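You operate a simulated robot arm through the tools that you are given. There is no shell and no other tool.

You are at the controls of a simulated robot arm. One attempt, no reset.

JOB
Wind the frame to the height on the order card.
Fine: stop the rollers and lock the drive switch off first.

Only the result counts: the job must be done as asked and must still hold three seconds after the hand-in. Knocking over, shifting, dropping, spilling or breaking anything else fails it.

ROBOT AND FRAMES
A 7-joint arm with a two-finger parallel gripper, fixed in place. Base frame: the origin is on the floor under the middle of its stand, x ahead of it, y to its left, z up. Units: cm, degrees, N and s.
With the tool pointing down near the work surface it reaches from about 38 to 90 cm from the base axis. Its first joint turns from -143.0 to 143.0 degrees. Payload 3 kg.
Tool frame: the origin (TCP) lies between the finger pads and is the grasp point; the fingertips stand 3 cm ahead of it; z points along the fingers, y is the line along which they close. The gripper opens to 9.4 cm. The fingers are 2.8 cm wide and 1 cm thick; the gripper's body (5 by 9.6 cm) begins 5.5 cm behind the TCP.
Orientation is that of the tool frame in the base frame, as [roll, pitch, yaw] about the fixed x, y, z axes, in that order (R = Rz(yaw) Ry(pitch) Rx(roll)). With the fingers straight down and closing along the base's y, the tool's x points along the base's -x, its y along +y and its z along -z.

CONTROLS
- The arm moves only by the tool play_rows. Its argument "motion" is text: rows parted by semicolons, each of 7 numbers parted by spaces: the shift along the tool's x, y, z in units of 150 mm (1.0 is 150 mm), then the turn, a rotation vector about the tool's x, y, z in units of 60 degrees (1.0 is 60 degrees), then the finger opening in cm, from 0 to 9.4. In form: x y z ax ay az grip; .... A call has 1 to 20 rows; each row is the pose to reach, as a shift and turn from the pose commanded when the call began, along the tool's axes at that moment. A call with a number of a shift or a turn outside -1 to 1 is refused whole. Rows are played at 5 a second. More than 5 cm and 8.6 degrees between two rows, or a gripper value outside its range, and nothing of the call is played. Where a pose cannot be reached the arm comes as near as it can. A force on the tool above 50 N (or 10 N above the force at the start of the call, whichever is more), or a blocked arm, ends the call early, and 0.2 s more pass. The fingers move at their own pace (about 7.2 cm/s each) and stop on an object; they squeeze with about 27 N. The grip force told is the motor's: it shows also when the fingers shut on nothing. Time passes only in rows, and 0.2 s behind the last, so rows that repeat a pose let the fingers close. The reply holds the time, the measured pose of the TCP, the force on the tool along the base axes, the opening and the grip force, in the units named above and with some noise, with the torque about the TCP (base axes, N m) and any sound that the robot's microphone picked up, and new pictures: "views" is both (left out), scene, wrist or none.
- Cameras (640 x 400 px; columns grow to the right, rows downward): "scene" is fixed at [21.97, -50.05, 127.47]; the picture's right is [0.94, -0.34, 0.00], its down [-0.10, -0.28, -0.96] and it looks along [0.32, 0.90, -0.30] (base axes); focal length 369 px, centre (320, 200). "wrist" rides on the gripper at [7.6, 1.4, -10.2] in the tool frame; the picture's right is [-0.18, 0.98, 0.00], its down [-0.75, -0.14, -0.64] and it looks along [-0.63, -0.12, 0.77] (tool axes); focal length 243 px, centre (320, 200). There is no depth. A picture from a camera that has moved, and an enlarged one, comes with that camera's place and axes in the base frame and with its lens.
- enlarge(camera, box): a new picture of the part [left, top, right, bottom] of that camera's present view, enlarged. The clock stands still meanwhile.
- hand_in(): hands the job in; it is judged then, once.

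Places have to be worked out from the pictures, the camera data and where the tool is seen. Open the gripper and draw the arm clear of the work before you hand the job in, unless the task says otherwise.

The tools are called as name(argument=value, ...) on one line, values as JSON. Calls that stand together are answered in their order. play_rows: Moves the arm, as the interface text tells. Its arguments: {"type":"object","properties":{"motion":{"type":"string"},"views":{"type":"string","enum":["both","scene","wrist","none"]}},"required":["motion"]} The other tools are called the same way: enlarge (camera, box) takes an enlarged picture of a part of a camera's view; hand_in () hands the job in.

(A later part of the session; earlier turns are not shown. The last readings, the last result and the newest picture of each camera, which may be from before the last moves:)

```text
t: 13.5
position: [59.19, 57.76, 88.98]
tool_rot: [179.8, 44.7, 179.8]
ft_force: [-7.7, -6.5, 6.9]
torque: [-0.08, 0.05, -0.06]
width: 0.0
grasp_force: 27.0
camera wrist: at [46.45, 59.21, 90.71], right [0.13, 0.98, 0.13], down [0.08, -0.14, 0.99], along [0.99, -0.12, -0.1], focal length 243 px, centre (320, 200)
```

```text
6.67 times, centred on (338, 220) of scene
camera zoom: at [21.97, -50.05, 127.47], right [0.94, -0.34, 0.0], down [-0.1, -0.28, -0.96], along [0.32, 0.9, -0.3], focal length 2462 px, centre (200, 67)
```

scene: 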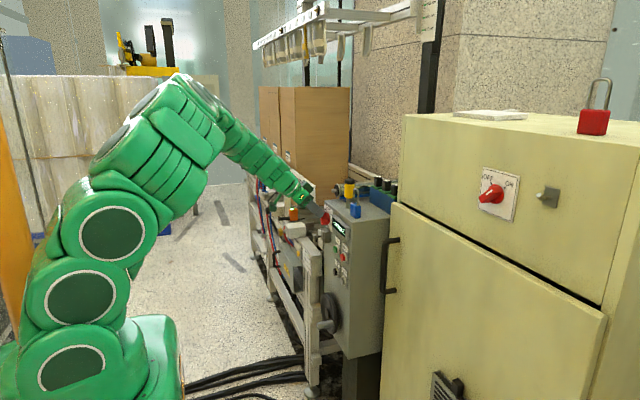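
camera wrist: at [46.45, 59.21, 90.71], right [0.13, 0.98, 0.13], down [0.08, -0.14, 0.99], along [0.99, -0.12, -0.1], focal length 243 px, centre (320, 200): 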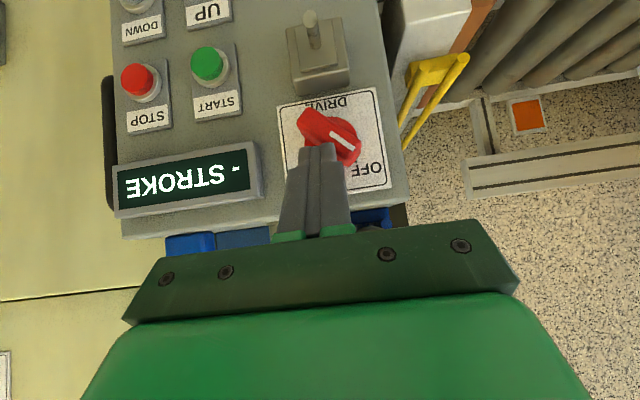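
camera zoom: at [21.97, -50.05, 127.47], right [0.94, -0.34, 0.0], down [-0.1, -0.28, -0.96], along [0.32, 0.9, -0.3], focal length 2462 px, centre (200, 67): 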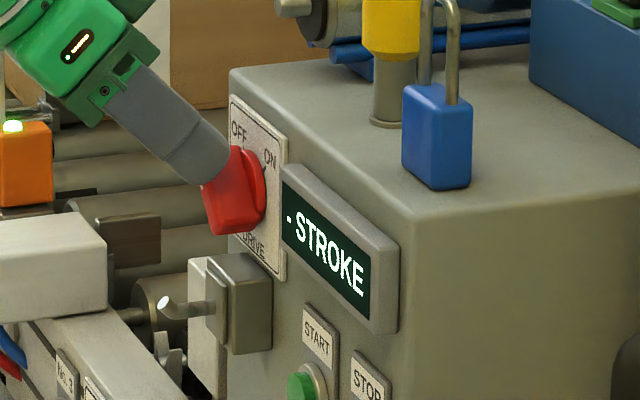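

The knob has swung over to about OFF. I'll retreat straight back and check its final angle.

play_rows(motion="0.1 0 -0.1 0 0 0 0; 0.236 0 -0.236 0 0 0 0; 0.424 -0.1 -0.424 0 0 0 0; 0.424 -0.25 -0.424 0 0 0 0")

enlarge(camera="wrist", box=[340, 60, 468, 220])

enlarge(camera="scene", box=[290, 190, 386, 250])

```text
t: 14.5
position: [50.28, 53.88, 88.88]
tool_rot: [179.9, 44.8, 179.8]
ft_force: [0.6, -0.1, 0.1]
torque: [0.03, -0.02, 0.0]
width: 0.0
grasp_force: 27.0
camera wrist: at [37.54, 55.31, 90.73], right [0.13, 0.98, 0.13], down [0.08, -0.14, 0.99], along [0.99, -0.12, -0.1], focal length 243 px, centre (320, 200)
```

scene: 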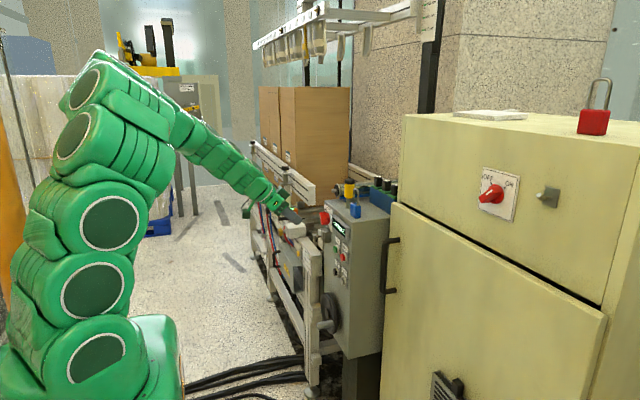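
wrist: 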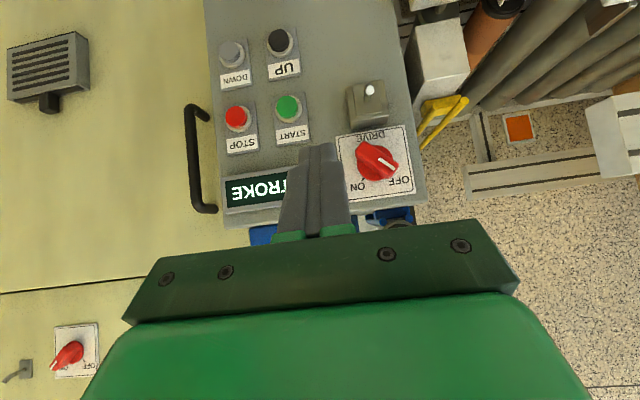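

```text
2.50 times, centred on (404, 140) of wrist
camera zoom: at [37.54, 55.31, 90.73], right [0.13, 0.98, 0.13], down [0.08, -0.14, 0.99], along [0.99, -0.12, -0.1], focal length 606 px, centre (110, 350)
```

zoom: 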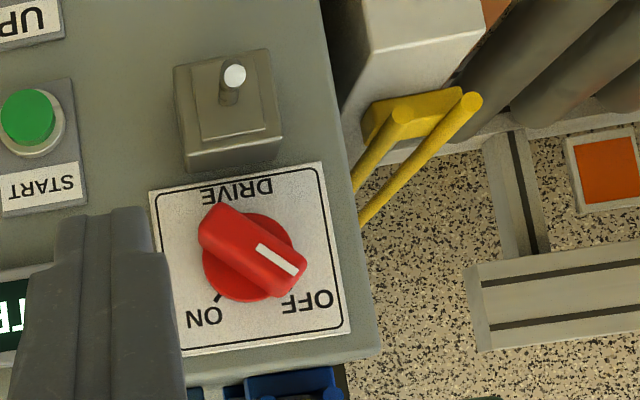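

```text
6.67 times, centred on (338, 220) of scene
camera zoom: at [21.97, -50.05, 127.47], right [0.94, -0.34, 0.0], down [-0.1, -0.28, -0.96], along [0.32, 0.9, -0.3], focal length 2462 px, centre (200, 67)
```

zoom: 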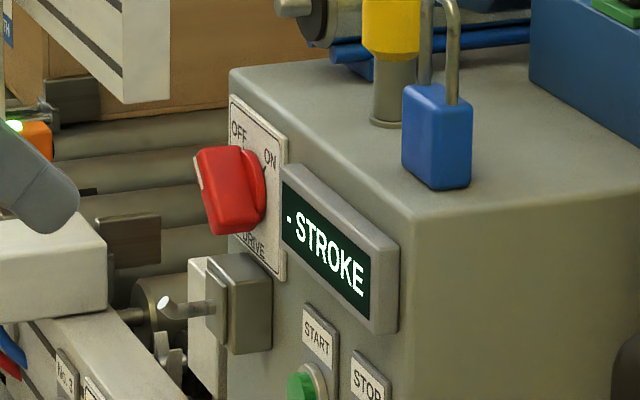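

The knob's white mark now points at OFF, mirrored from before. Next is the blue padlock: I open the gripper and move in front of it to measure it between the fingers.

play_rows(motion="-0.127 -0.157 -0.017 0 0 0 7; -0.255 -0.314 -0.033 0 0 0 7; -0.382 -0.47 -0.05 0 0 0 7; -0.509 -0.627 -0.066 0 0 0 7; -0.509 -0.627 -0.066 0 0 0 7")

enlarge(camera="wrist", box=[256, 140, 384, 240])

enlarge(camera="scene", box=[320, 170, 400, 220])

```text
t: 15.7
position: [54.8, 44.57, 94.99]
tool_rot: [179.9, 44.8, 179.9]
ft_force: [0.6, 0.4, -0.1]
torque: [-0.03, -0.03, -0.01]
width: 7.01
grasp_force: 0.0
camera wrist: at [42.1, 46.06, 96.78], right [0.13, 0.98, 0.13], down [0.08, -0.14, 0.99], along [0.99, -0.12, -0.1], focal length 243 px, centre (320, 200)
```

scene: 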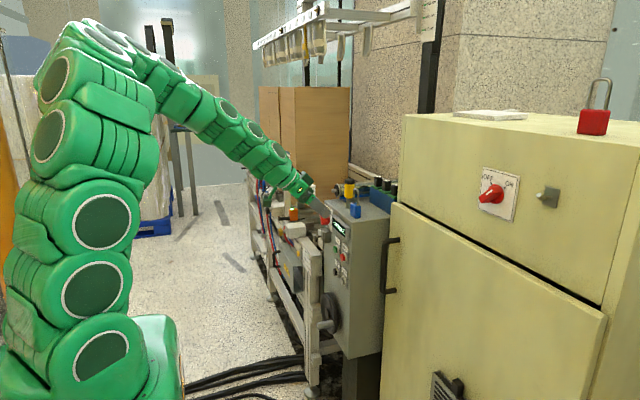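
wrist: 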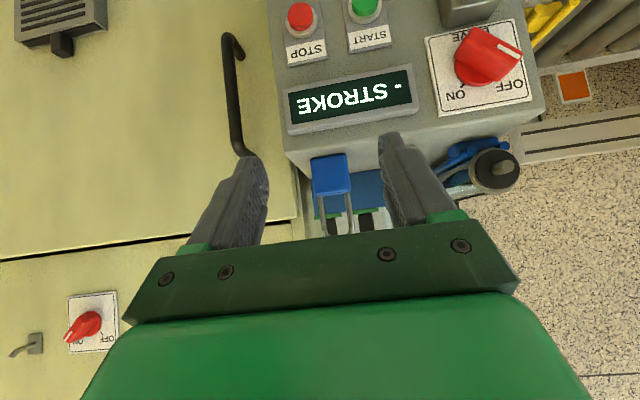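

```text
4.00 times, centred on (320, 190) of wrist
camera zoom: at [42.1, 46.06, 96.78], right [0.13, 0.98, 0.13], down [0.08, -0.14, 0.99], along [0.99, -0.12, -0.1], focal length 970 px, centre (320, 240)
```

zoom: 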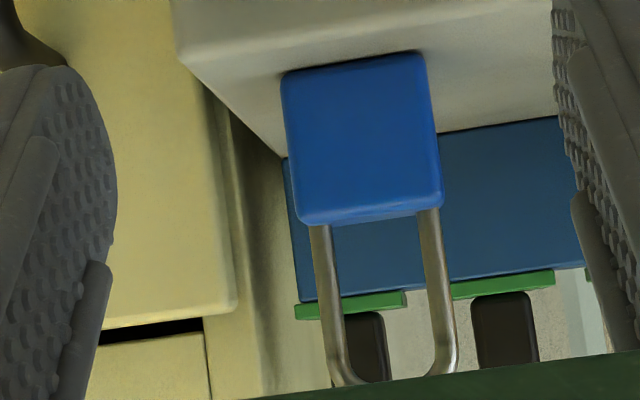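

```text
8.00 times, centred on (360, 195) of scene
camera zoom: at [21.97, -50.05, 127.47], right [0.94, -0.34, 0.0], down [-0.1, -0.28, -0.96], along [0.32, 0.9, -0.3], focal length 2955 px, centre (0, 240)
```

zoom: 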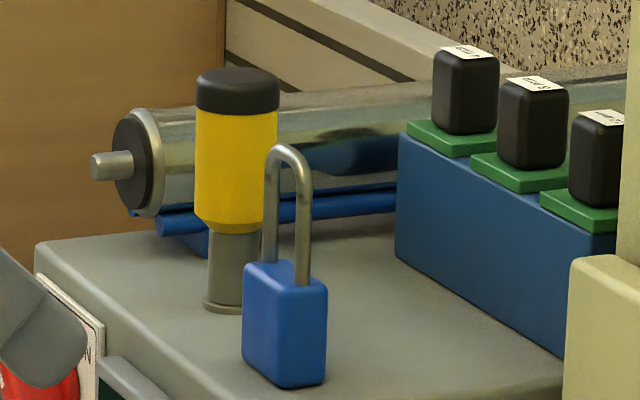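

The padlock body spans about x 66.1–68, y 42.8–46.2, z 89.9–93.9, and its loop already faces x with the shackle top at z≈98. I'll go in along the tool axis with the open fingers straddling the body.

play_rows(motion="-0.152 -0.002 0.02 0 0 0 7; -0.305 -0.003 0.04 0 0 0 7; -0.457 -0.005 0.061 0 0 0 7; -0.457 -0.005 0.194 0 0 0 7; -0.457 -0.005 0.327 0 0 0 7; -0.457 -0.005 0.46 0 0 0 7")

enlarge(camera="scene", box=[310, 160, 406, 220])

enlarge(camera="wrist", box=[230, 110, 422, 240])

```text
t: 17.1
position: [64.67, 44.21, 94.81]
tool_rot: [179.9, 44.8, 179.9]
ft_force: [0.7, 1.1, -0.3]
torque: [0.0, 0.02, 0.0]
width: 7.01
grasp_force: 0.1
camera wrist: at [51.96, 45.76, 96.68], right [0.13, 0.98, 0.13], down [0.08, -0.14, 0.99], along [0.99, -0.12, -0.1], focal length 243 px, centre (320, 200)
```

scene: 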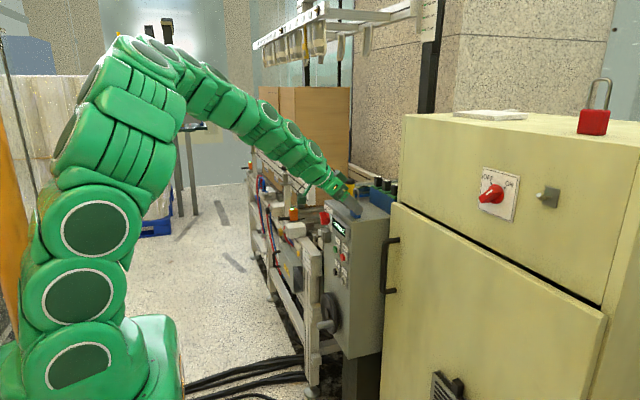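
wrist: 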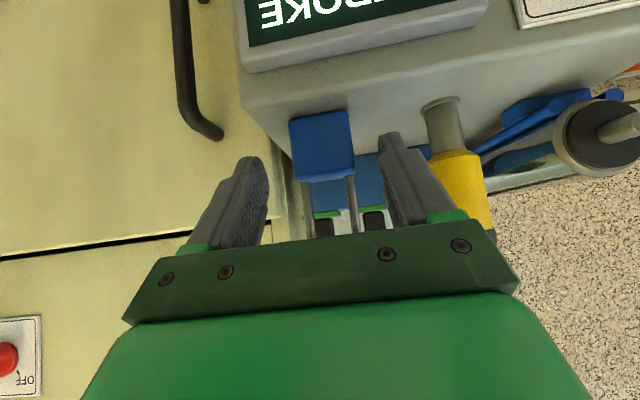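

```text
6.67 times, centred on (358, 190) of scene
camera zoom: at [21.97, -50.05, 127.47], right [0.94, -0.34, 0.0], down [-0.1, -0.28, -0.96], along [0.32, 0.9, -0.3], focal length 2462 px, centre (67, 267)
```

zoom: 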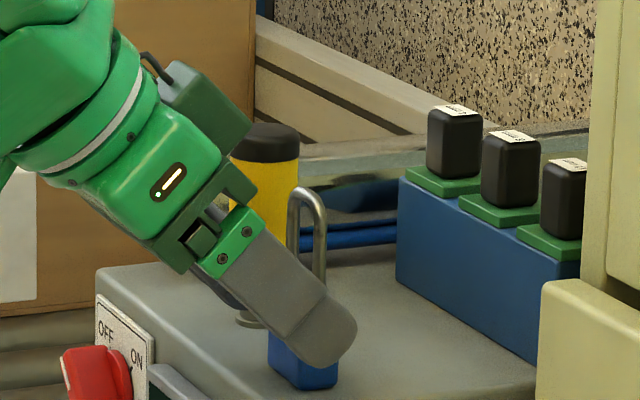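

```text
3.08 times, centred on (326, 175) of wrist
camera zoom: at [51.96, 45.76, 96.68], right [0.13, 0.98, 0.13], down [0.08, -0.14, 0.99], along [0.99, -0.12, -0.1], focal length 746 px, centre (302, 277)
```

zoom: 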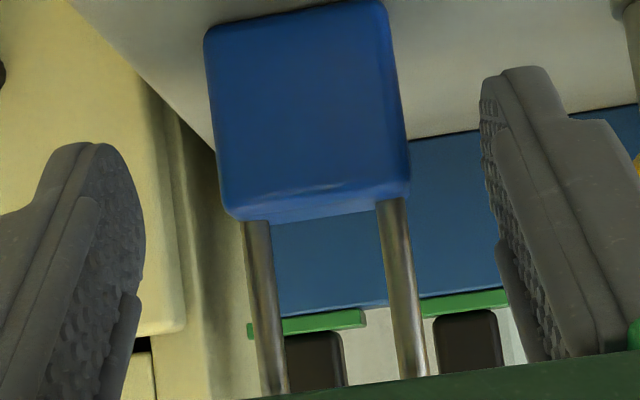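

The body sits centred between the fingers with clearance all round. I'll advance the last 1.9 cm along the tool axis and close on it.

play_rows(motion="0 0.008 0.063 0 0 0 7; 0 0.015 0.125 0 0 0 7; 0 0.015 0.125 0 0 0 5; 0 0.015 0.125 0 0 0 3; 0 0.015 0.125 0 0 0 2; 0 0.015 0.125 0 0 0 2")

enlarge(camera="scene", box=[310, 160, 406, 220])

enlarge(camera="wrist", box=[230, 110, 422, 240])

```text
t: 18.5
position: [65.81, 44.6, 93.56]
tool_rot: [179.8, 44.8, 179.9]
ft_force: [0.7, 2.6, 6.8]
torque: [-0.06, -0.07, 0.03]
width: 3.76
grasp_force: 26.9
camera wrist: at [53.25, 46.12, 95.46], right [0.13, 0.98, 0.13], down [0.08, -0.14, 0.99], along [0.99, -0.12, -0.1], focal length 243 px, centre (320, 200)
```

scene: 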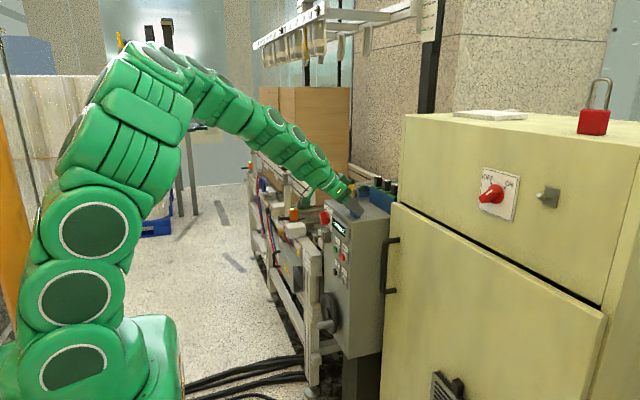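
wrist: 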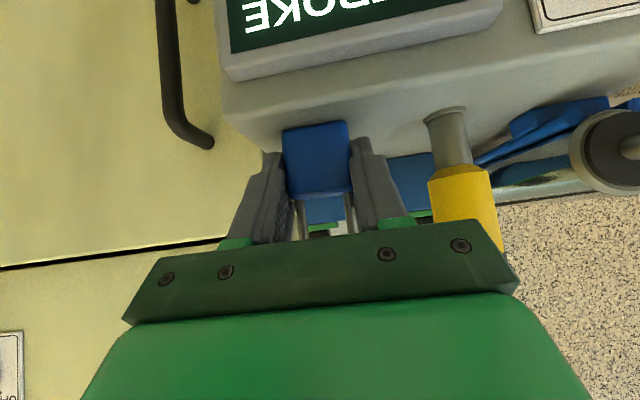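

```text
6.67 times, centred on (358, 190) of scene
camera zoom: at [21.97, -50.05, 127.47], right [0.94, -0.34, 0.0], down [-0.1, -0.28, -0.96], along [0.32, 0.9, -0.3], focal length 2462 px, centre (67, 267)
```

zoom: 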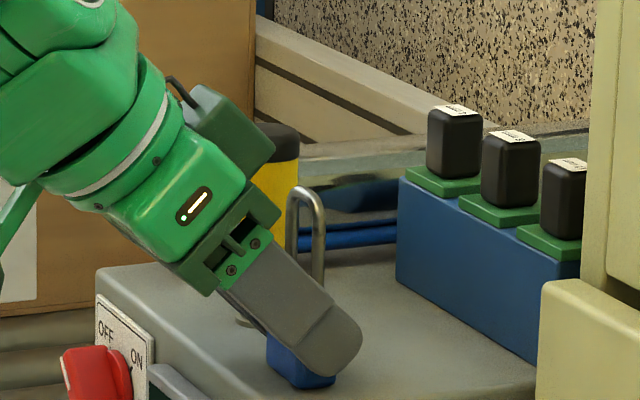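

```text
3.08 times, centred on (326, 175) of wrist
camera zoom: at [53.25, 46.12, 95.46], right [0.13, 0.98, 0.13], down [0.08, -0.14, 0.99], along [0.99, -0.12, -0.1], focal length 746 px, centre (302, 277)
```

zoom: 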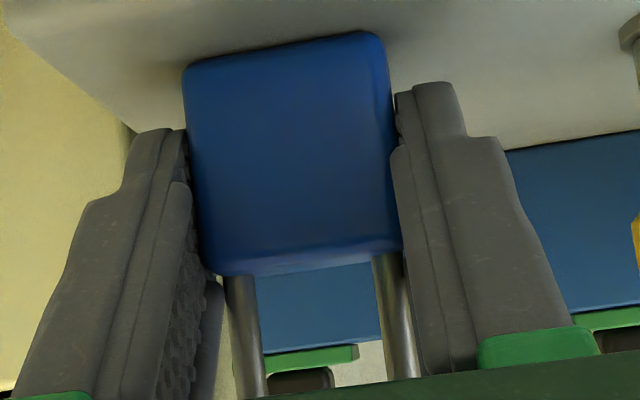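

The padlock is gripped at a width of 3.76 cm. I'll lift it 5 cm straight up and bring it back clear of the control box.

play_rows(motion="-0.118 0 -0.118 0 0 0 2; -0.236 0 -0.236 0 0 0 2; -0.047 0 -0.424 0 0 0 2; 0.141 0 -0.613 0 0 0 2; 0.33 0 -0.801 0 0 0 2")

enlarge(camera="scene", box=[270, 150, 366, 230])

enlarge(camera="wrist", box=[230, 110, 422, 240])

```text
t: 19.7
position: [54.12, 44.66, 98.49]
tool_rot: [179.8, 44.8, 179.9]
ft_force: [-0.8, -0.3, -0.5]
torque: [0.02, 0.01, 0.03]
width: 3.73
grasp_force: 27.2
camera wrist: at [41.35, 46.18, 100.23], right [0.13, 0.98, 0.13], down [0.08, -0.14, 0.99], along [0.99, -0.12, -0.1], focal length 243 px, centre (320, 200)
```

scene: 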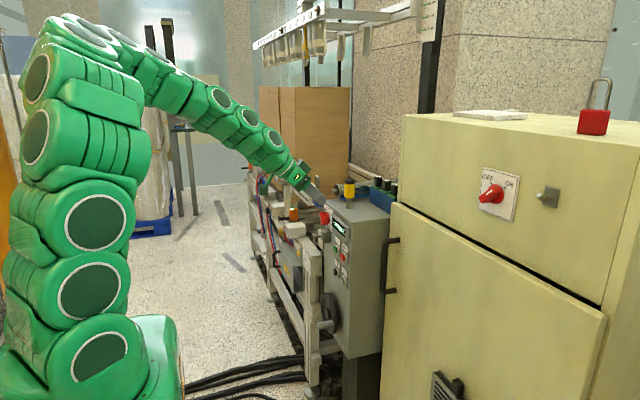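
wrist: 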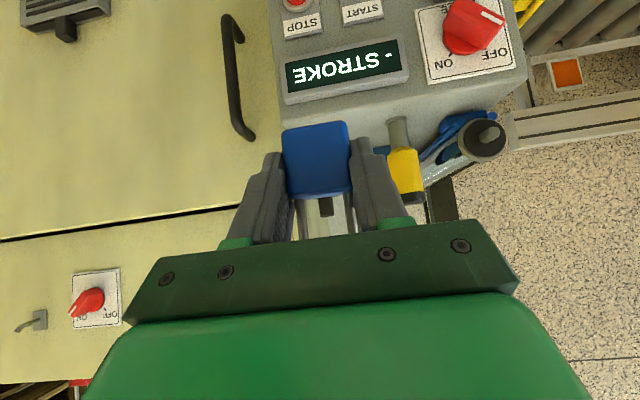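

```text
5.00 times, centred on (318, 190) of scene
camera zoom: at [21.97, -50.05, 127.47], right [0.94, -0.34, 0.0], down [-0.1, -0.28, -0.96], along [0.32, 0.9, -0.3], focal length 1847 px, centre (330, 250)
```

zoom: 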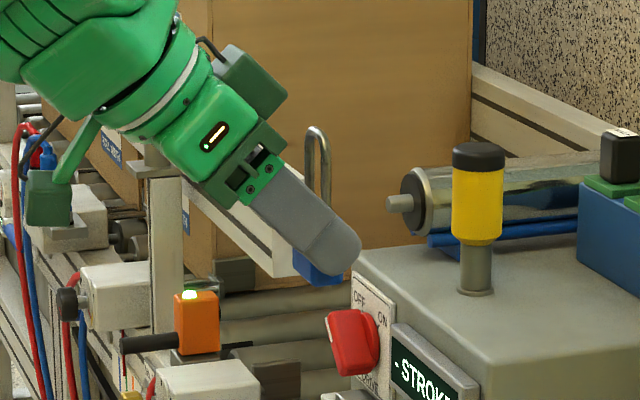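

```text
3.08 times, centred on (326, 175) of wrist
camera zoom: at [41.35, 46.18, 100.23], right [0.13, 0.98, 0.13], down [0.08, -0.14, 0.99], along [0.99, -0.12, -0.1], focal length 746 px, centre (302, 277)
```

zoom: 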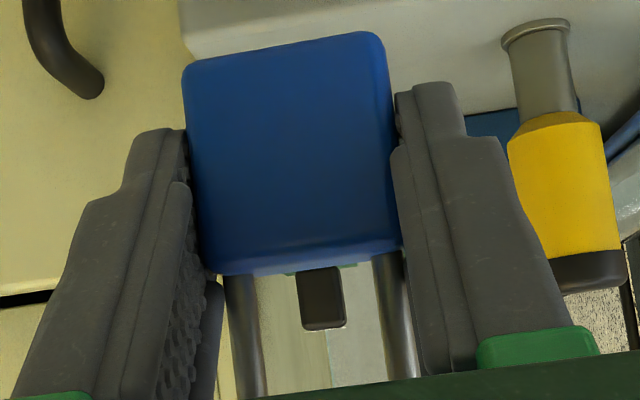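

The padlock is held firmly and upright. I'll carry it to a point in front of the lock peg, still well back from it.

play_rows(motion="0.138 0.152 0.074 0 0 0 2; 0.276 0.304 0.148 0 0 0 2; 0.415 0.457 0.222 0 0 0 2; 0.553 0.609 0.295 0 0 0 2; 0.691 0.761 0.369 0 0 0 2; 0.829 0.913 0.443 0 0 0 2; 0.829 0.913 0.443 0 0 0 2")

enlarge(camera="scene", box=[270, 180, 366, 260])

enlarge(camera="wrist", box=[230, 60, 422, 240])

```text
t: 21.3
position: [49.99, 58.52, 85.09]
tool_rot: [179.8, 44.8, 179.8]
ft_force: [0.1, 0.6, 0.1]
torque: [0.01, 0.0, 0.02]
width: 3.75
grasp_force: 27.4
camera wrist: at [37.37, 59.97, 86.91], right [0.13, 0.98, 0.13], down [0.08, -0.14, 0.99], along [0.99, -0.12, -0.1], focal length 243 px, centre (320, 200)
```

scene: 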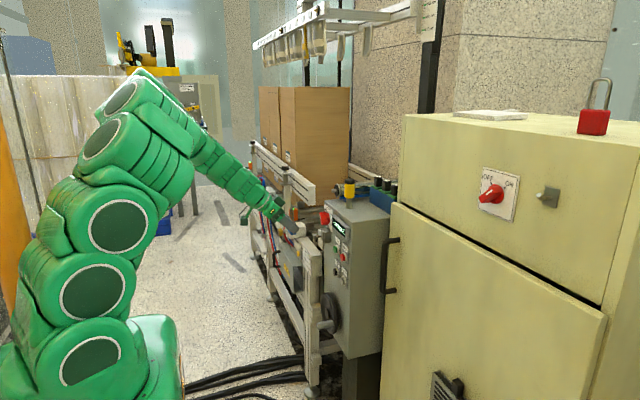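
wrist: 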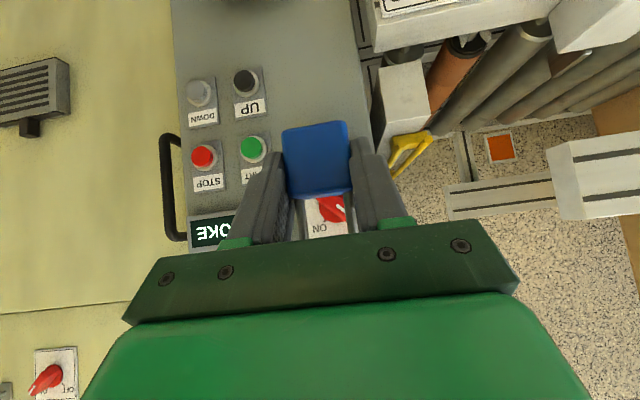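

```text
5.00 times, centred on (318, 220) of scene
camera zoom: at [21.97, -50.05, 127.47], right [0.94, -0.34, 0.0], down [-0.1, -0.28, -0.96], along [0.32, 0.9, -0.3], focal length 1847 px, centre (330, 100)
```

zoom: 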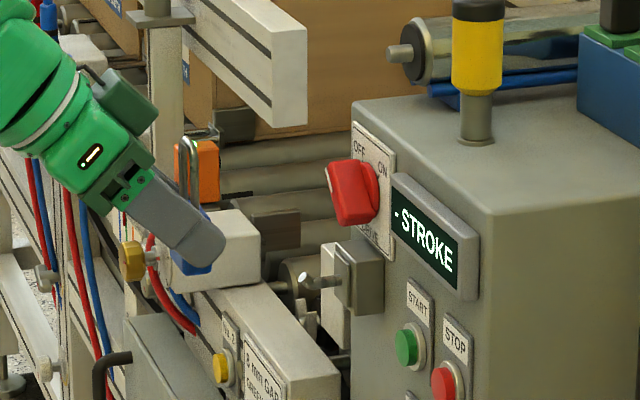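

```text
2.22 times, centred on (326, 150) of wrist
camera zoom: at [37.37, 59.97, 86.91], right [0.13, 0.98, 0.13], down [0.08, -0.14, 0.99], along [0.99, -0.12, -0.1], focal length 539 px, centre (307, 311)
```

zoom: 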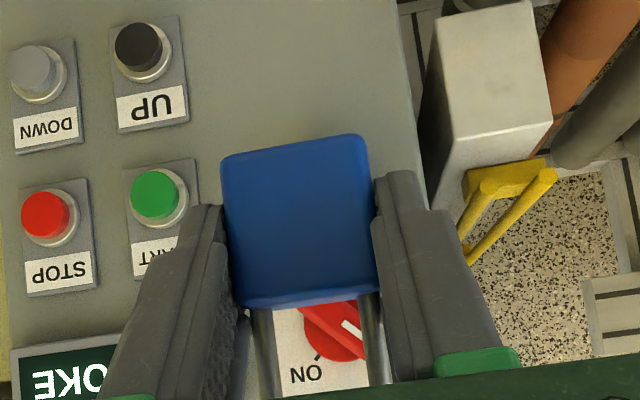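

The padlock is in front of the panel and clear of the rail. I'll lower it so the loop is level with the peg, then look through the shackle.

play_rows(motion="0.09 -0.002 0.152 0 0 0 2; 0.18 -0.005 0.305 0 0 0 2; 0.269 -0.007 0.457 0 0 0 2; 0.269 -0.007 0.457 0 0 0 2")

enlarge(camera="scene", box=[270, 190, 366, 270])

enlarge(camera="wrist", box=[250, 110, 400, 240])

```text
t: 22.3
position: [52.0, 58.3, 77.42]
tool_rot: [179.8, 44.8, 179.8]
ft_force: [0.6, -0.7, -1.5]
torque: [0.0, 0.0, -0.01]
width: 3.76
grasp_force: 27.5
camera wrist: at [39.26, 59.83, 79.15], right [0.13, 0.98, 0.13], down [0.08, -0.14, 0.99], along [0.99, -0.12, -0.1], focal length 243 px, centre (320, 200)
```

scene: 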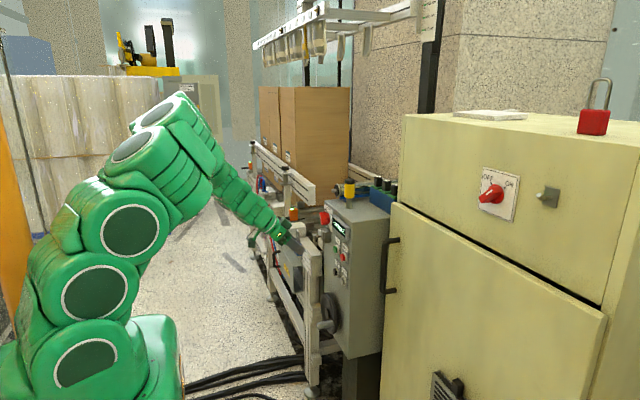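
wrist: 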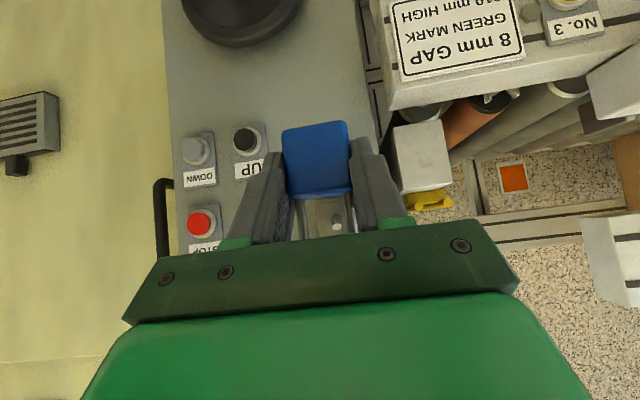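

```text
5.00 times, centred on (318, 230) of scene
camera zoom: at [21.97, -50.05, 127.47], right [0.94, -0.34, 0.0], down [-0.1, -0.28, -0.96], along [0.32, 0.9, -0.3], focal length 1847 px, centre (330, 50)
```

zoom: 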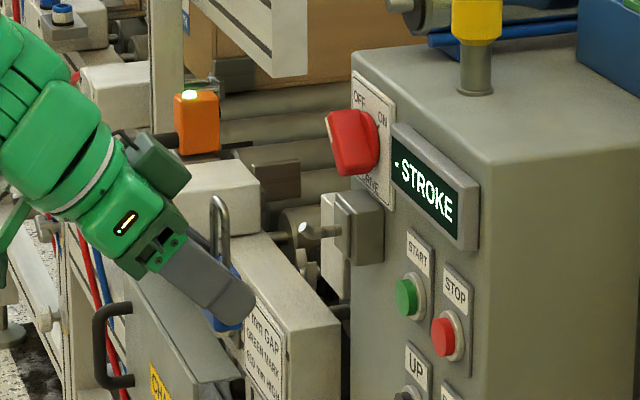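

```text
3.08 times, centred on (325, 175) of wrist
camera zoom: at [39.26, 59.83, 79.15], right [0.13, 0.98, 0.13], down [0.08, -0.14, 0.99], along [0.99, -0.12, -0.1], focal length 746 px, centre (305, 277)
```

zoom: 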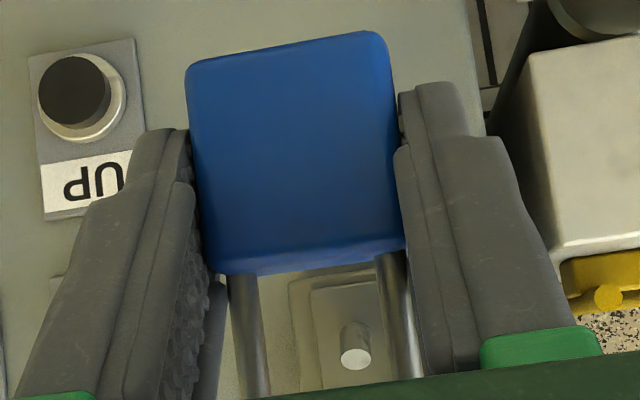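

Through the shackle I can see the peg tip almost centred in the loop, about 0.1 cm toward +y and mid-height. I'll move forward along +x so the peg passes through.

play_rows(motion="-0.094 0.007 0.094 0 0 0 2; -0.165 0.007 0.165 0 0 0 2; -0.212 0.007 0.212 0 0 0 2; -0.259 0.007 0.259 0 0 0 2; -0.292 0.007 0.292 0 0 0 2")

enlarge(camera="scene", box=[290, 200, 354, 260])

enlarge(camera="wrist", box=[250, 110, 400, 240])

```text
t: 23.5
position: [58.04, 58.6, 77.49]
tool_rot: [179.7, 44.8, -180.0]
ft_force: [0.4, 0.6, -0.2]
torque: [-0.01, 0.01, 0.0]
width: 3.76
grasp_force: 27.3
camera wrist: at [45.29, 60.03, 79.26], right [0.13, 0.98, 0.13], down [0.08, -0.14, 0.99], along [0.99, -0.12, -0.1], focal length 243 px, centre (320, 200)
```

scene: 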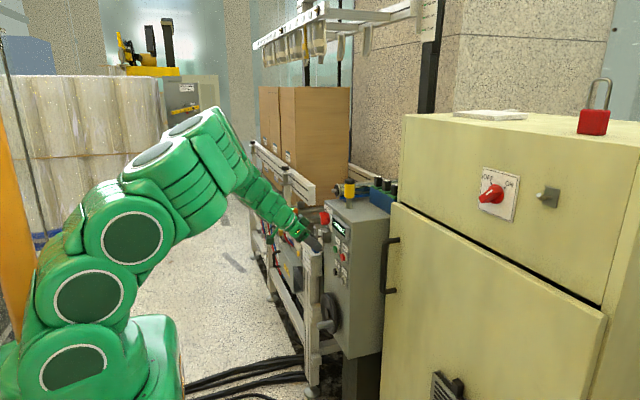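
wrist: 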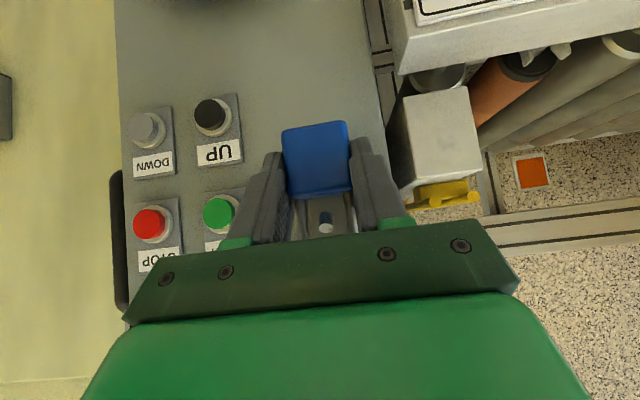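

```text
6.67 times, centred on (322, 230) of scene
camera zoom: at [21.97, -50.05, 127.47], right [0.94, -0.34, 0.0], down [-0.1, -0.28, -0.96], along [0.32, 0.9, -0.3], focal length 2462 px, centre (307, 0)
```

zoom: 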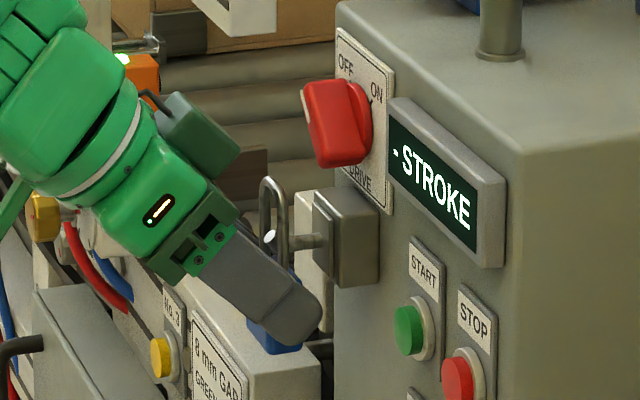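

```text
3.08 times, centred on (325, 175) of wrist
camera zoom: at [45.29, 60.03, 79.26], right [0.13, 0.98, 0.13], down [0.08, -0.14, 0.99], along [0.99, -0.12, -0.1], focal length 746 px, centre (305, 277)
```

zoom: 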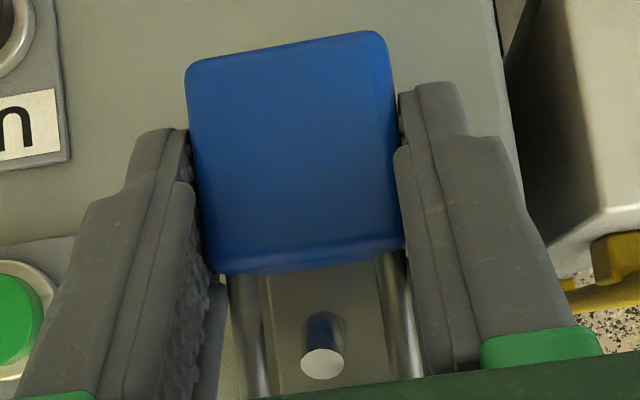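

The peg tip is through the shackle loop. I'll lower the padlock until the arch nearly rests on the peg, easing a bit further onto it.

play_rows(motion="0.012 0 0.03 0 0 0 2; 0.024 0 0.061 0 0 0 2; 0.043 0 0.08 0 0 0 2; 0.061 0 0.099 0 0 0 2")

enlarge(camera="scene", box=[290, 200, 354, 260])

enlarge(camera="wrist", box=[250, 110, 400, 240])

```text
t: 24.5
position: [58.43, 58.42, 75.73]
tool_rot: [179.8, 44.8, 179.9]
ft_force: [-0.7, -0.2, -0.9]
torque: [0.0, 0.0, 0.01]
width: 3.72
grasp_force: 27.1
camera wrist: at [45.72, 59.92, 77.54], right [0.13, 0.98, 0.13], down [0.08, -0.14, 0.99], along [0.99, -0.12, -0.1], focal length 243 px, centre (320, 200)
```

scene: 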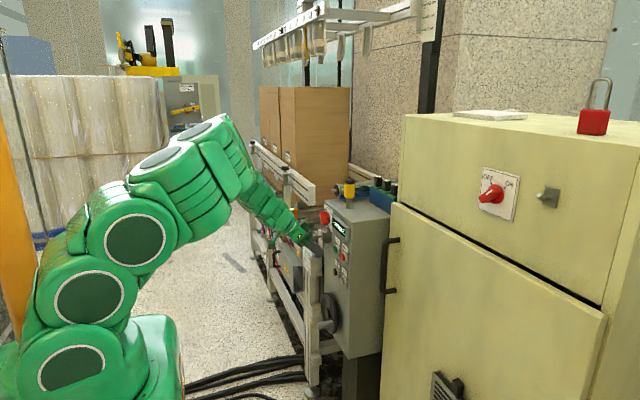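
wrist: 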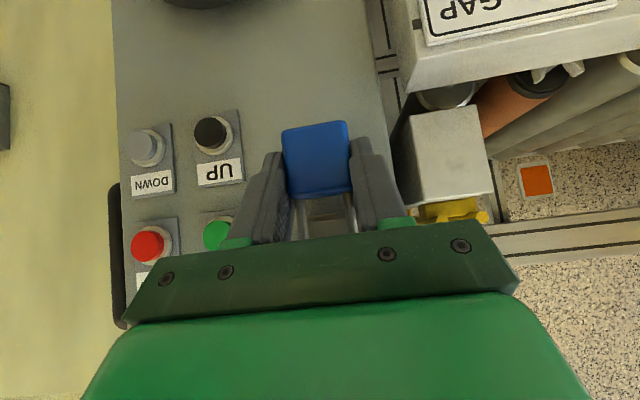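

```text
6.67 times, centred on (322, 230) of scene
camera zoom: at [21.97, -50.05, 127.47], right [0.94, -0.34, 0.0], down [-0.1, -0.28, -0.96], along [0.32, 0.9, -0.3], focal length 2462 px, centre (307, 0)
```

zoom: 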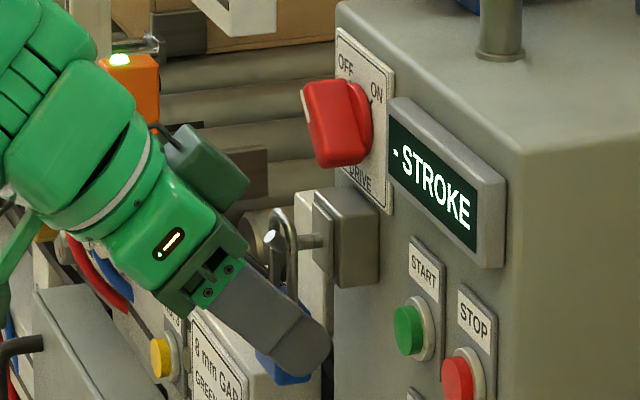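

```text
3.08 times, centred on (325, 175) of wrist
camera zoom: at [45.72, 59.92, 77.54], right [0.13, 0.98, 0.13], down [0.08, -0.14, 0.99], along [0.99, -0.12, -0.1], focal length 746 px, centre (305, 277)
```

zoom: 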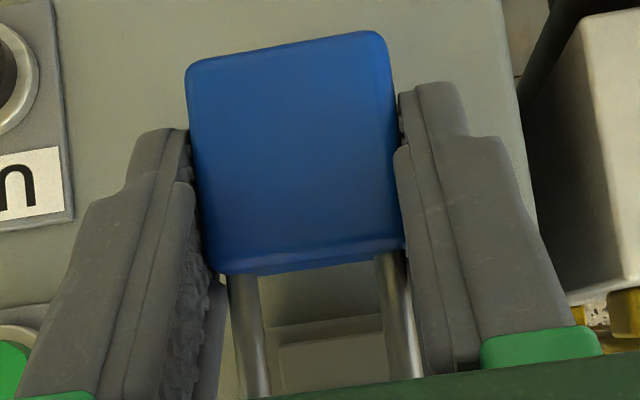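

The arch is still about 0.8 cm above the peg. I'll lower 0.7 cm and ease 0.5 cm further on, then check the force before releasing.

play_rows(motion="0.005 0 0.028 0 0 0 2; 0.009 0 0.057 0 0 0 2; 0.009 0 0.057 0 0 0 2")

enlarge(camera="scene", box=[300, 210, 348, 250])

```text
t: 25.3
position: [58.93, 58.46, 74.83]
tool_rot: [179.8, 44.7, 179.9]
ft_force: [0.6, -0.7, -1.0]
torque: [0.0, 0.01, -0.01]
width: 3.78
grasp_force: 26.6
camera wrist: at [46.27, 59.91, 76.8], right [0.13, 0.98, 0.13], down [0.08, -0.14, 0.99], along [0.99, -0.12, -0.1], focal length 243 px, centre (320, 200)
```

scene: 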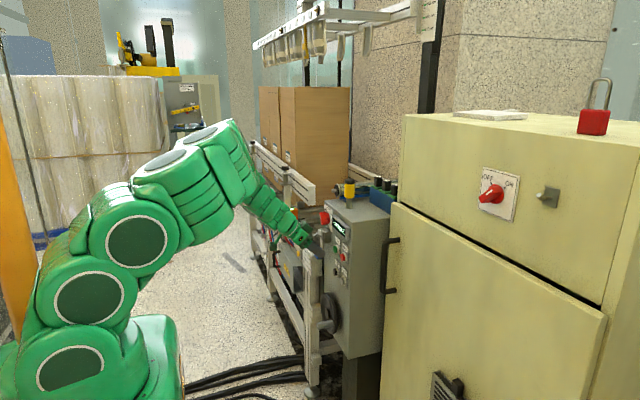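
wrist: 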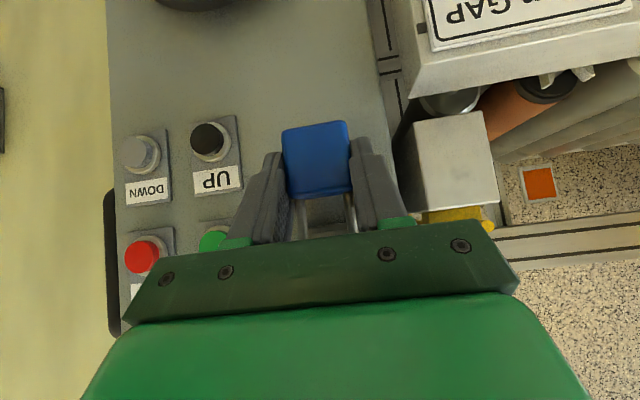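

```text
10.00 times, centred on (324, 230) of scene
camera zoom: at [21.97, -50.05, 127.47], right [0.94, -0.34, 0.0], down [-0.1, -0.28, -0.96], along [0.32, 0.9, -0.3], focal length 3693 px, centre (280, -100)
```

zoom: 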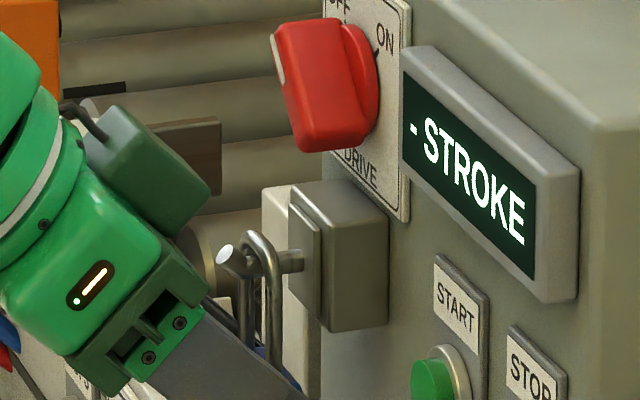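

The arch is now just above the peg and hooked behind its upturned tip, with no contact load. I'll open the fingers slightly to hang it, then retreat straight back.

play_rows(motion="0.003 0 0.003 0 0 0 4.4; 0.003 0 0.003 0 0 0 5.6; 0.003 0 0.003 0 0 0 5.8; 0.003 0 0.003 0 0 0 5.8")

enlarge(camera="scene", box=[300, 210, 348, 250])

enlarge(camera="wrist", box=[250, 110, 400, 240])

```text
t: 26.3
position: [58.82, 58.38, 74.9]
tool_rot: [179.8, 44.8, 179.9]
ft_force: [-1.1, -0.3, 0.7]
torque: [-0.01, 0.0, -0.05]
width: 5.79
grasp_force: 0.0
camera wrist: at [46.22, 59.9, 76.73], right [0.13, 0.98, 0.13], down [0.08, -0.14, 0.99], along [0.99, -0.12, -0.1], focal length 243 px, centre (320, 200)
```

scene: 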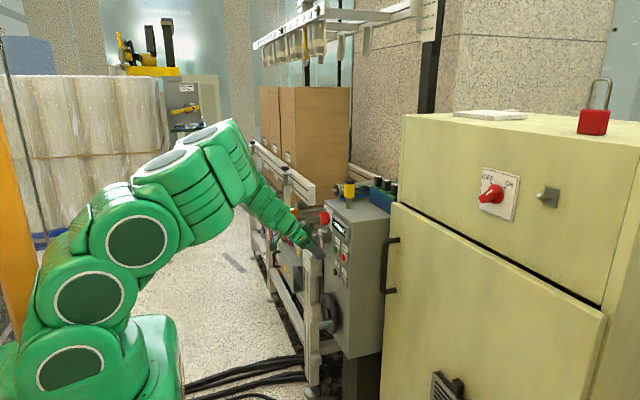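
wrist: 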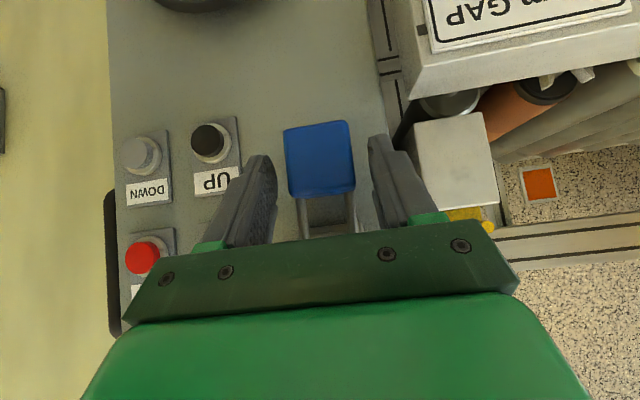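

```text
10.00 times, centred on (324, 230) of scene
camera zoom: at [21.97, -50.05, 127.47], right [0.94, -0.34, 0.0], down [-0.1, -0.28, -0.96], along [0.32, 0.9, -0.3], focal length 3693 px, centre (280, -100)
```

zoom: 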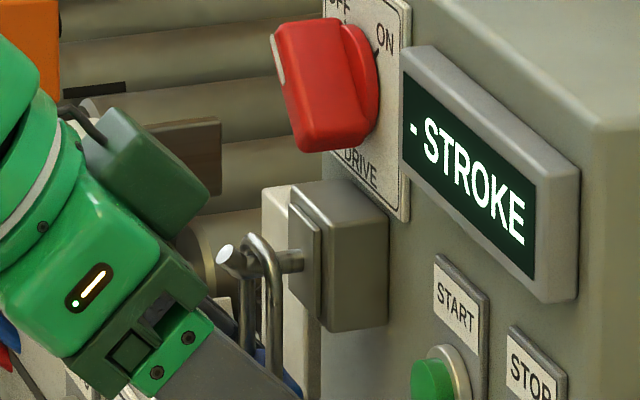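

```text
3.08 times, centred on (325, 175) of wrist
camera zoom: at [46.22, 59.9, 76.73], right [0.13, 0.98, 0.13], down [0.08, -0.14, 0.99], along [0.99, -0.12, -0.1], focal length 746 px, centre (305, 277)
```

zoom: 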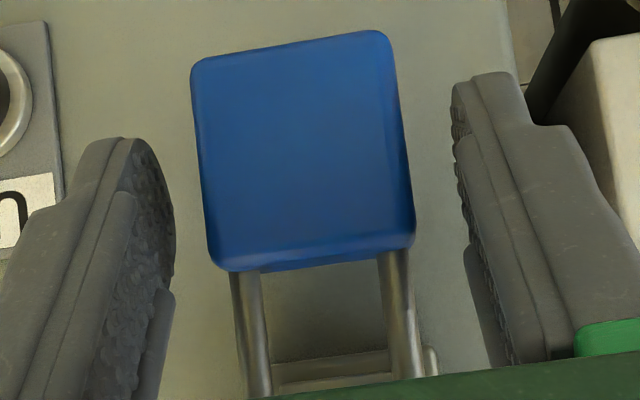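

The padlock hangs freely on the peg. I'll retreat straight back in -x.

play_rows(motion="0.047 0 -0.047 0 0 0 5.8; 0.118 0 -0.118 0 0 0 5.8; 0.236 0 -0.236 0 0 0 5.8; 0.401 0 -0.401 0 0 0 5.8; 0.566 0 -0.566 0 0 0 5.8; 0.566 0 -0.566 0 0 0 5.8")

enlarge(camera="scene", box=[290, 200, 370, 260])

enlarge(camera="wrist", box=[230, 60, 422, 240])

enlarge(camera="scene", box=[290, 240, 386, 360])

```text
t: 27.7
position: [46.96, 58.39, 74.87]
tool_rot: [179.7, 44.8, 179.9]
ft_force: [0.3, -0.3, -0.3]
torque: [0.01, 0.03, 0.01]
width: 5.81
grasp_force: 0.0
camera wrist: at [34.19, 59.87, 76.74], right [0.13, 0.98, 0.13], down [0.08, -0.14, 0.99], along [0.99, -0.12, -0.1], focal length 243 px, centre (320, 200)
```

scene: 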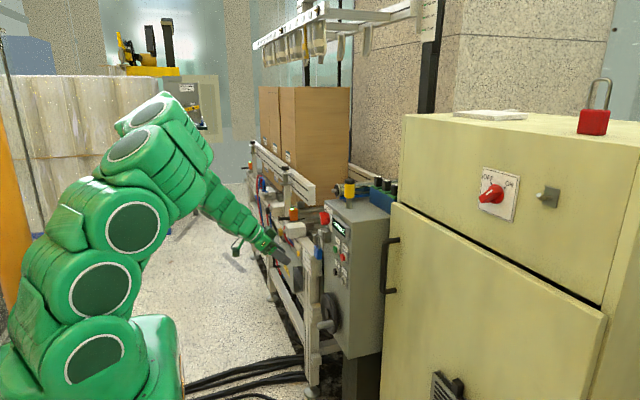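
wrist: 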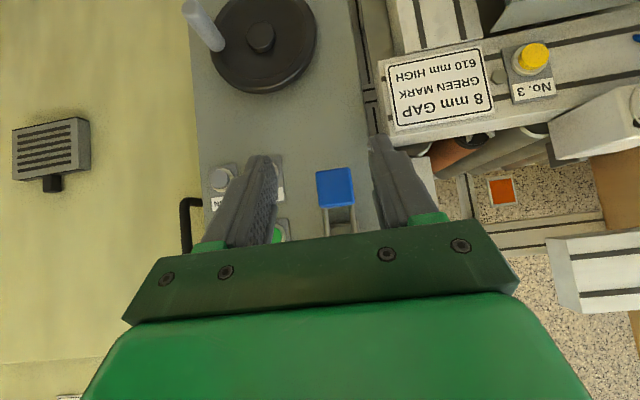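

```text
6.67 times, centred on (330, 230) of scene
camera zoom: at [21.97, -50.05, 127.47], right [0.94, -0.34, 0.0], down [-0.1, -0.28, -0.96], along [0.32, 0.9, -0.3], focal length 2462 px, centre (253, 0)
```

zoom: 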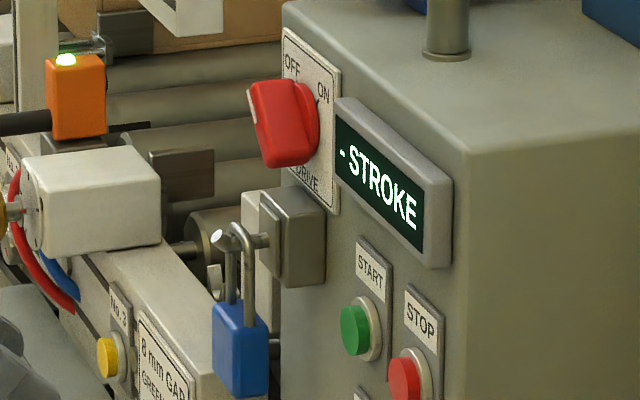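

```text
2.22 times, centred on (326, 150) of wrist
camera zoom: at [34.19, 59.87, 76.74], right [0.13, 0.98, 0.13], down [0.08, -0.14, 0.99], along [0.99, -0.12, -0.1], focal length 539 px, centre (307, 311)
```

zoom: 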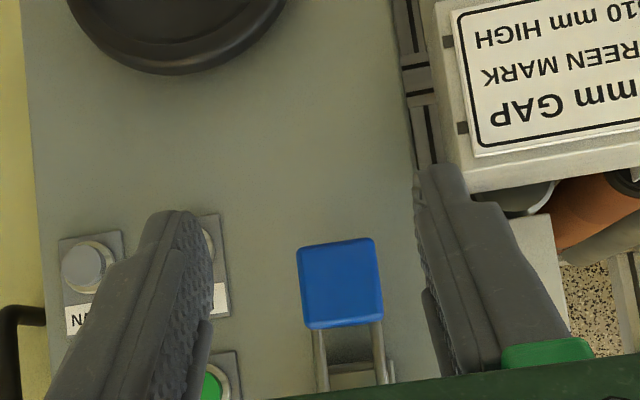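

```text
3.33 times, centred on (338, 300) of scene
camera zoom: at [21.97, -50.05, 127.47], right [0.94, -0.34, 0.0], down [-0.1, -0.28, -0.96], along [0.32, 0.9, -0.3], focal length 1231 px, centre (260, -133)
```

zoom: 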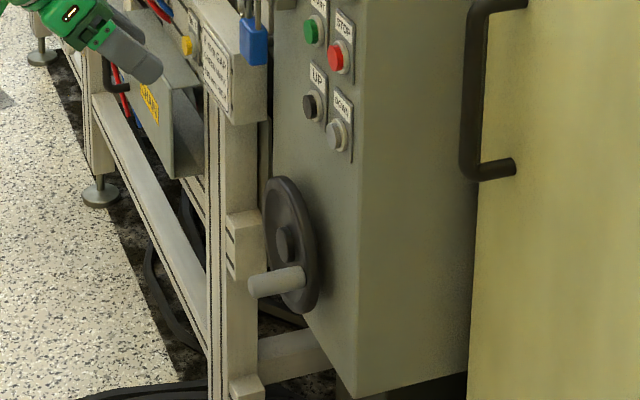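

The knob is OFF and the blue padlock hangs straight on the peg, so the drive is locked off; the card reads 8 mm GAP / GREEN MARK / 610 mm HIGH. I now move down toward the handwheel for a closer look at the hub and handle.

play_rows(motion="0.131 -0.112 0.112 0 0 0 6; 0.262 -0.224 0.224 0 0 0 6; 0.393 -0.336 0.337 0 0 0 6; 0.524 -0.448 0.449 0 0 0 6; 0.655 -0.56 0.561 0 0 0 6; 0.655 -0.56 0.561 0 0 0 6")

enlarge(camera="wrist", box=[220, 60, 420, 240])

enlarge(camera="scene", box=[270, 260, 366, 340])

enlarge(camera="scene", box=[405, 0, 453, 30])

```text
t: 29.1
position: [45.91, 50.16, 62.0]
tool_rot: [179.7, 44.8, 179.8]
ft_force: [0.5, 0.1, -0.7]
torque: [0.03, 0.04, 0.04]
width: 6.0
grasp_force: 0.1
camera wrist: at [33.17, 51.64, 63.78], right [0.13, 0.98, 0.13], down [0.08, -0.14, 0.99], along [0.99, -0.12, -0.1], focal length 243 px, centre (320, 200)
```

scene: 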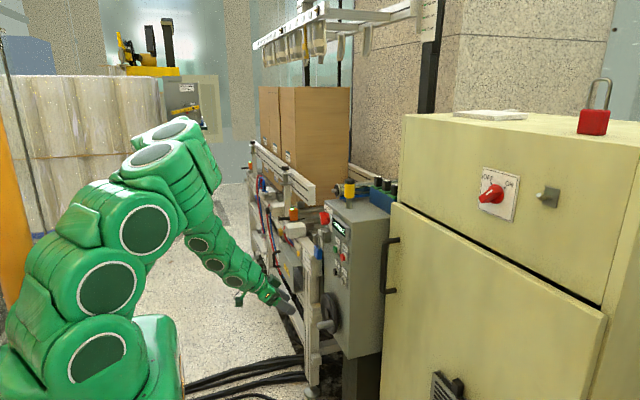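
wrist: 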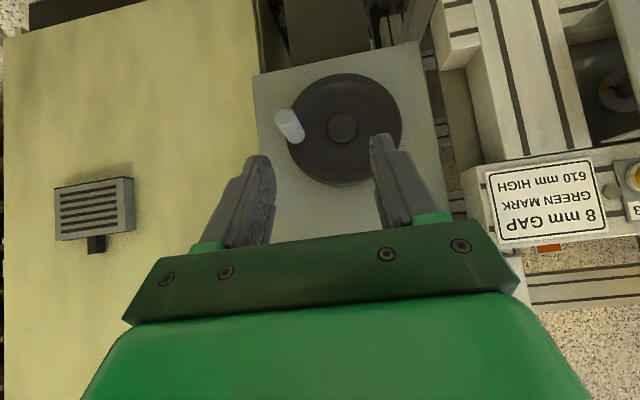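

```text
2.22 times, centred on (320, 150) of wrist
camera zoom: at [33.17, 51.64, 63.78], right [0.13, 0.98, 0.13], down [0.08, -0.14, 0.99], along [0.99, -0.12, -0.1], focal length 539 px, centre (320, 311)
```

zoom: 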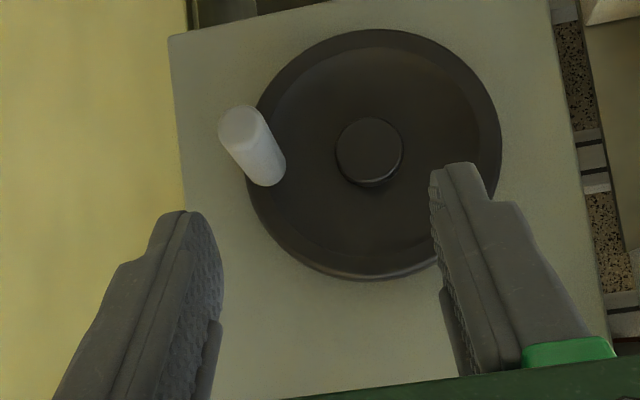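

```text
5.00 times, centred on (318, 300) of scene
camera zoom: at [21.97, -50.05, 127.47], right [0.94, -0.34, 0.0], down [-0.1, -0.28, -0.96], along [0.32, 0.9, -0.3], focal length 1847 px, centre (330, -300)
```

zoom: 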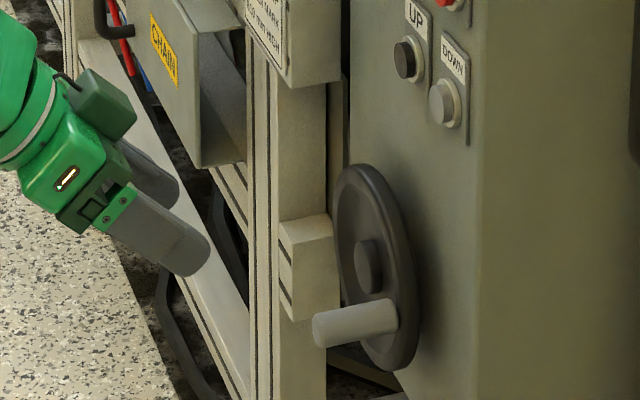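

```text
13.33 times, centred on (429, 15) of scene
camera zoom: at [21.97, -50.05, 127.47], right [0.94, -0.34, 0.0], down [-0.1, -0.28, -0.96], along [0.32, 0.9, -0.3], focal length 4924 px, centre (-1133, 2667)
```

zoom: 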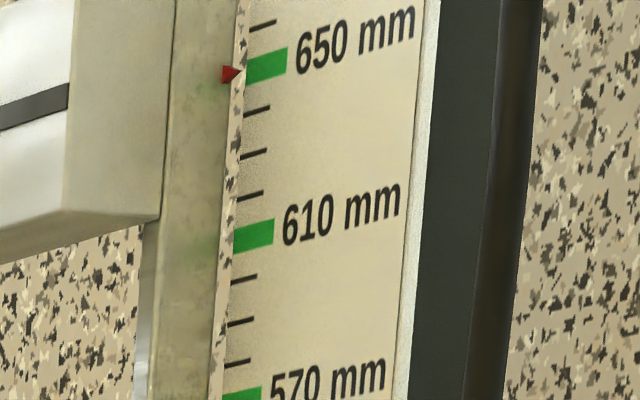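

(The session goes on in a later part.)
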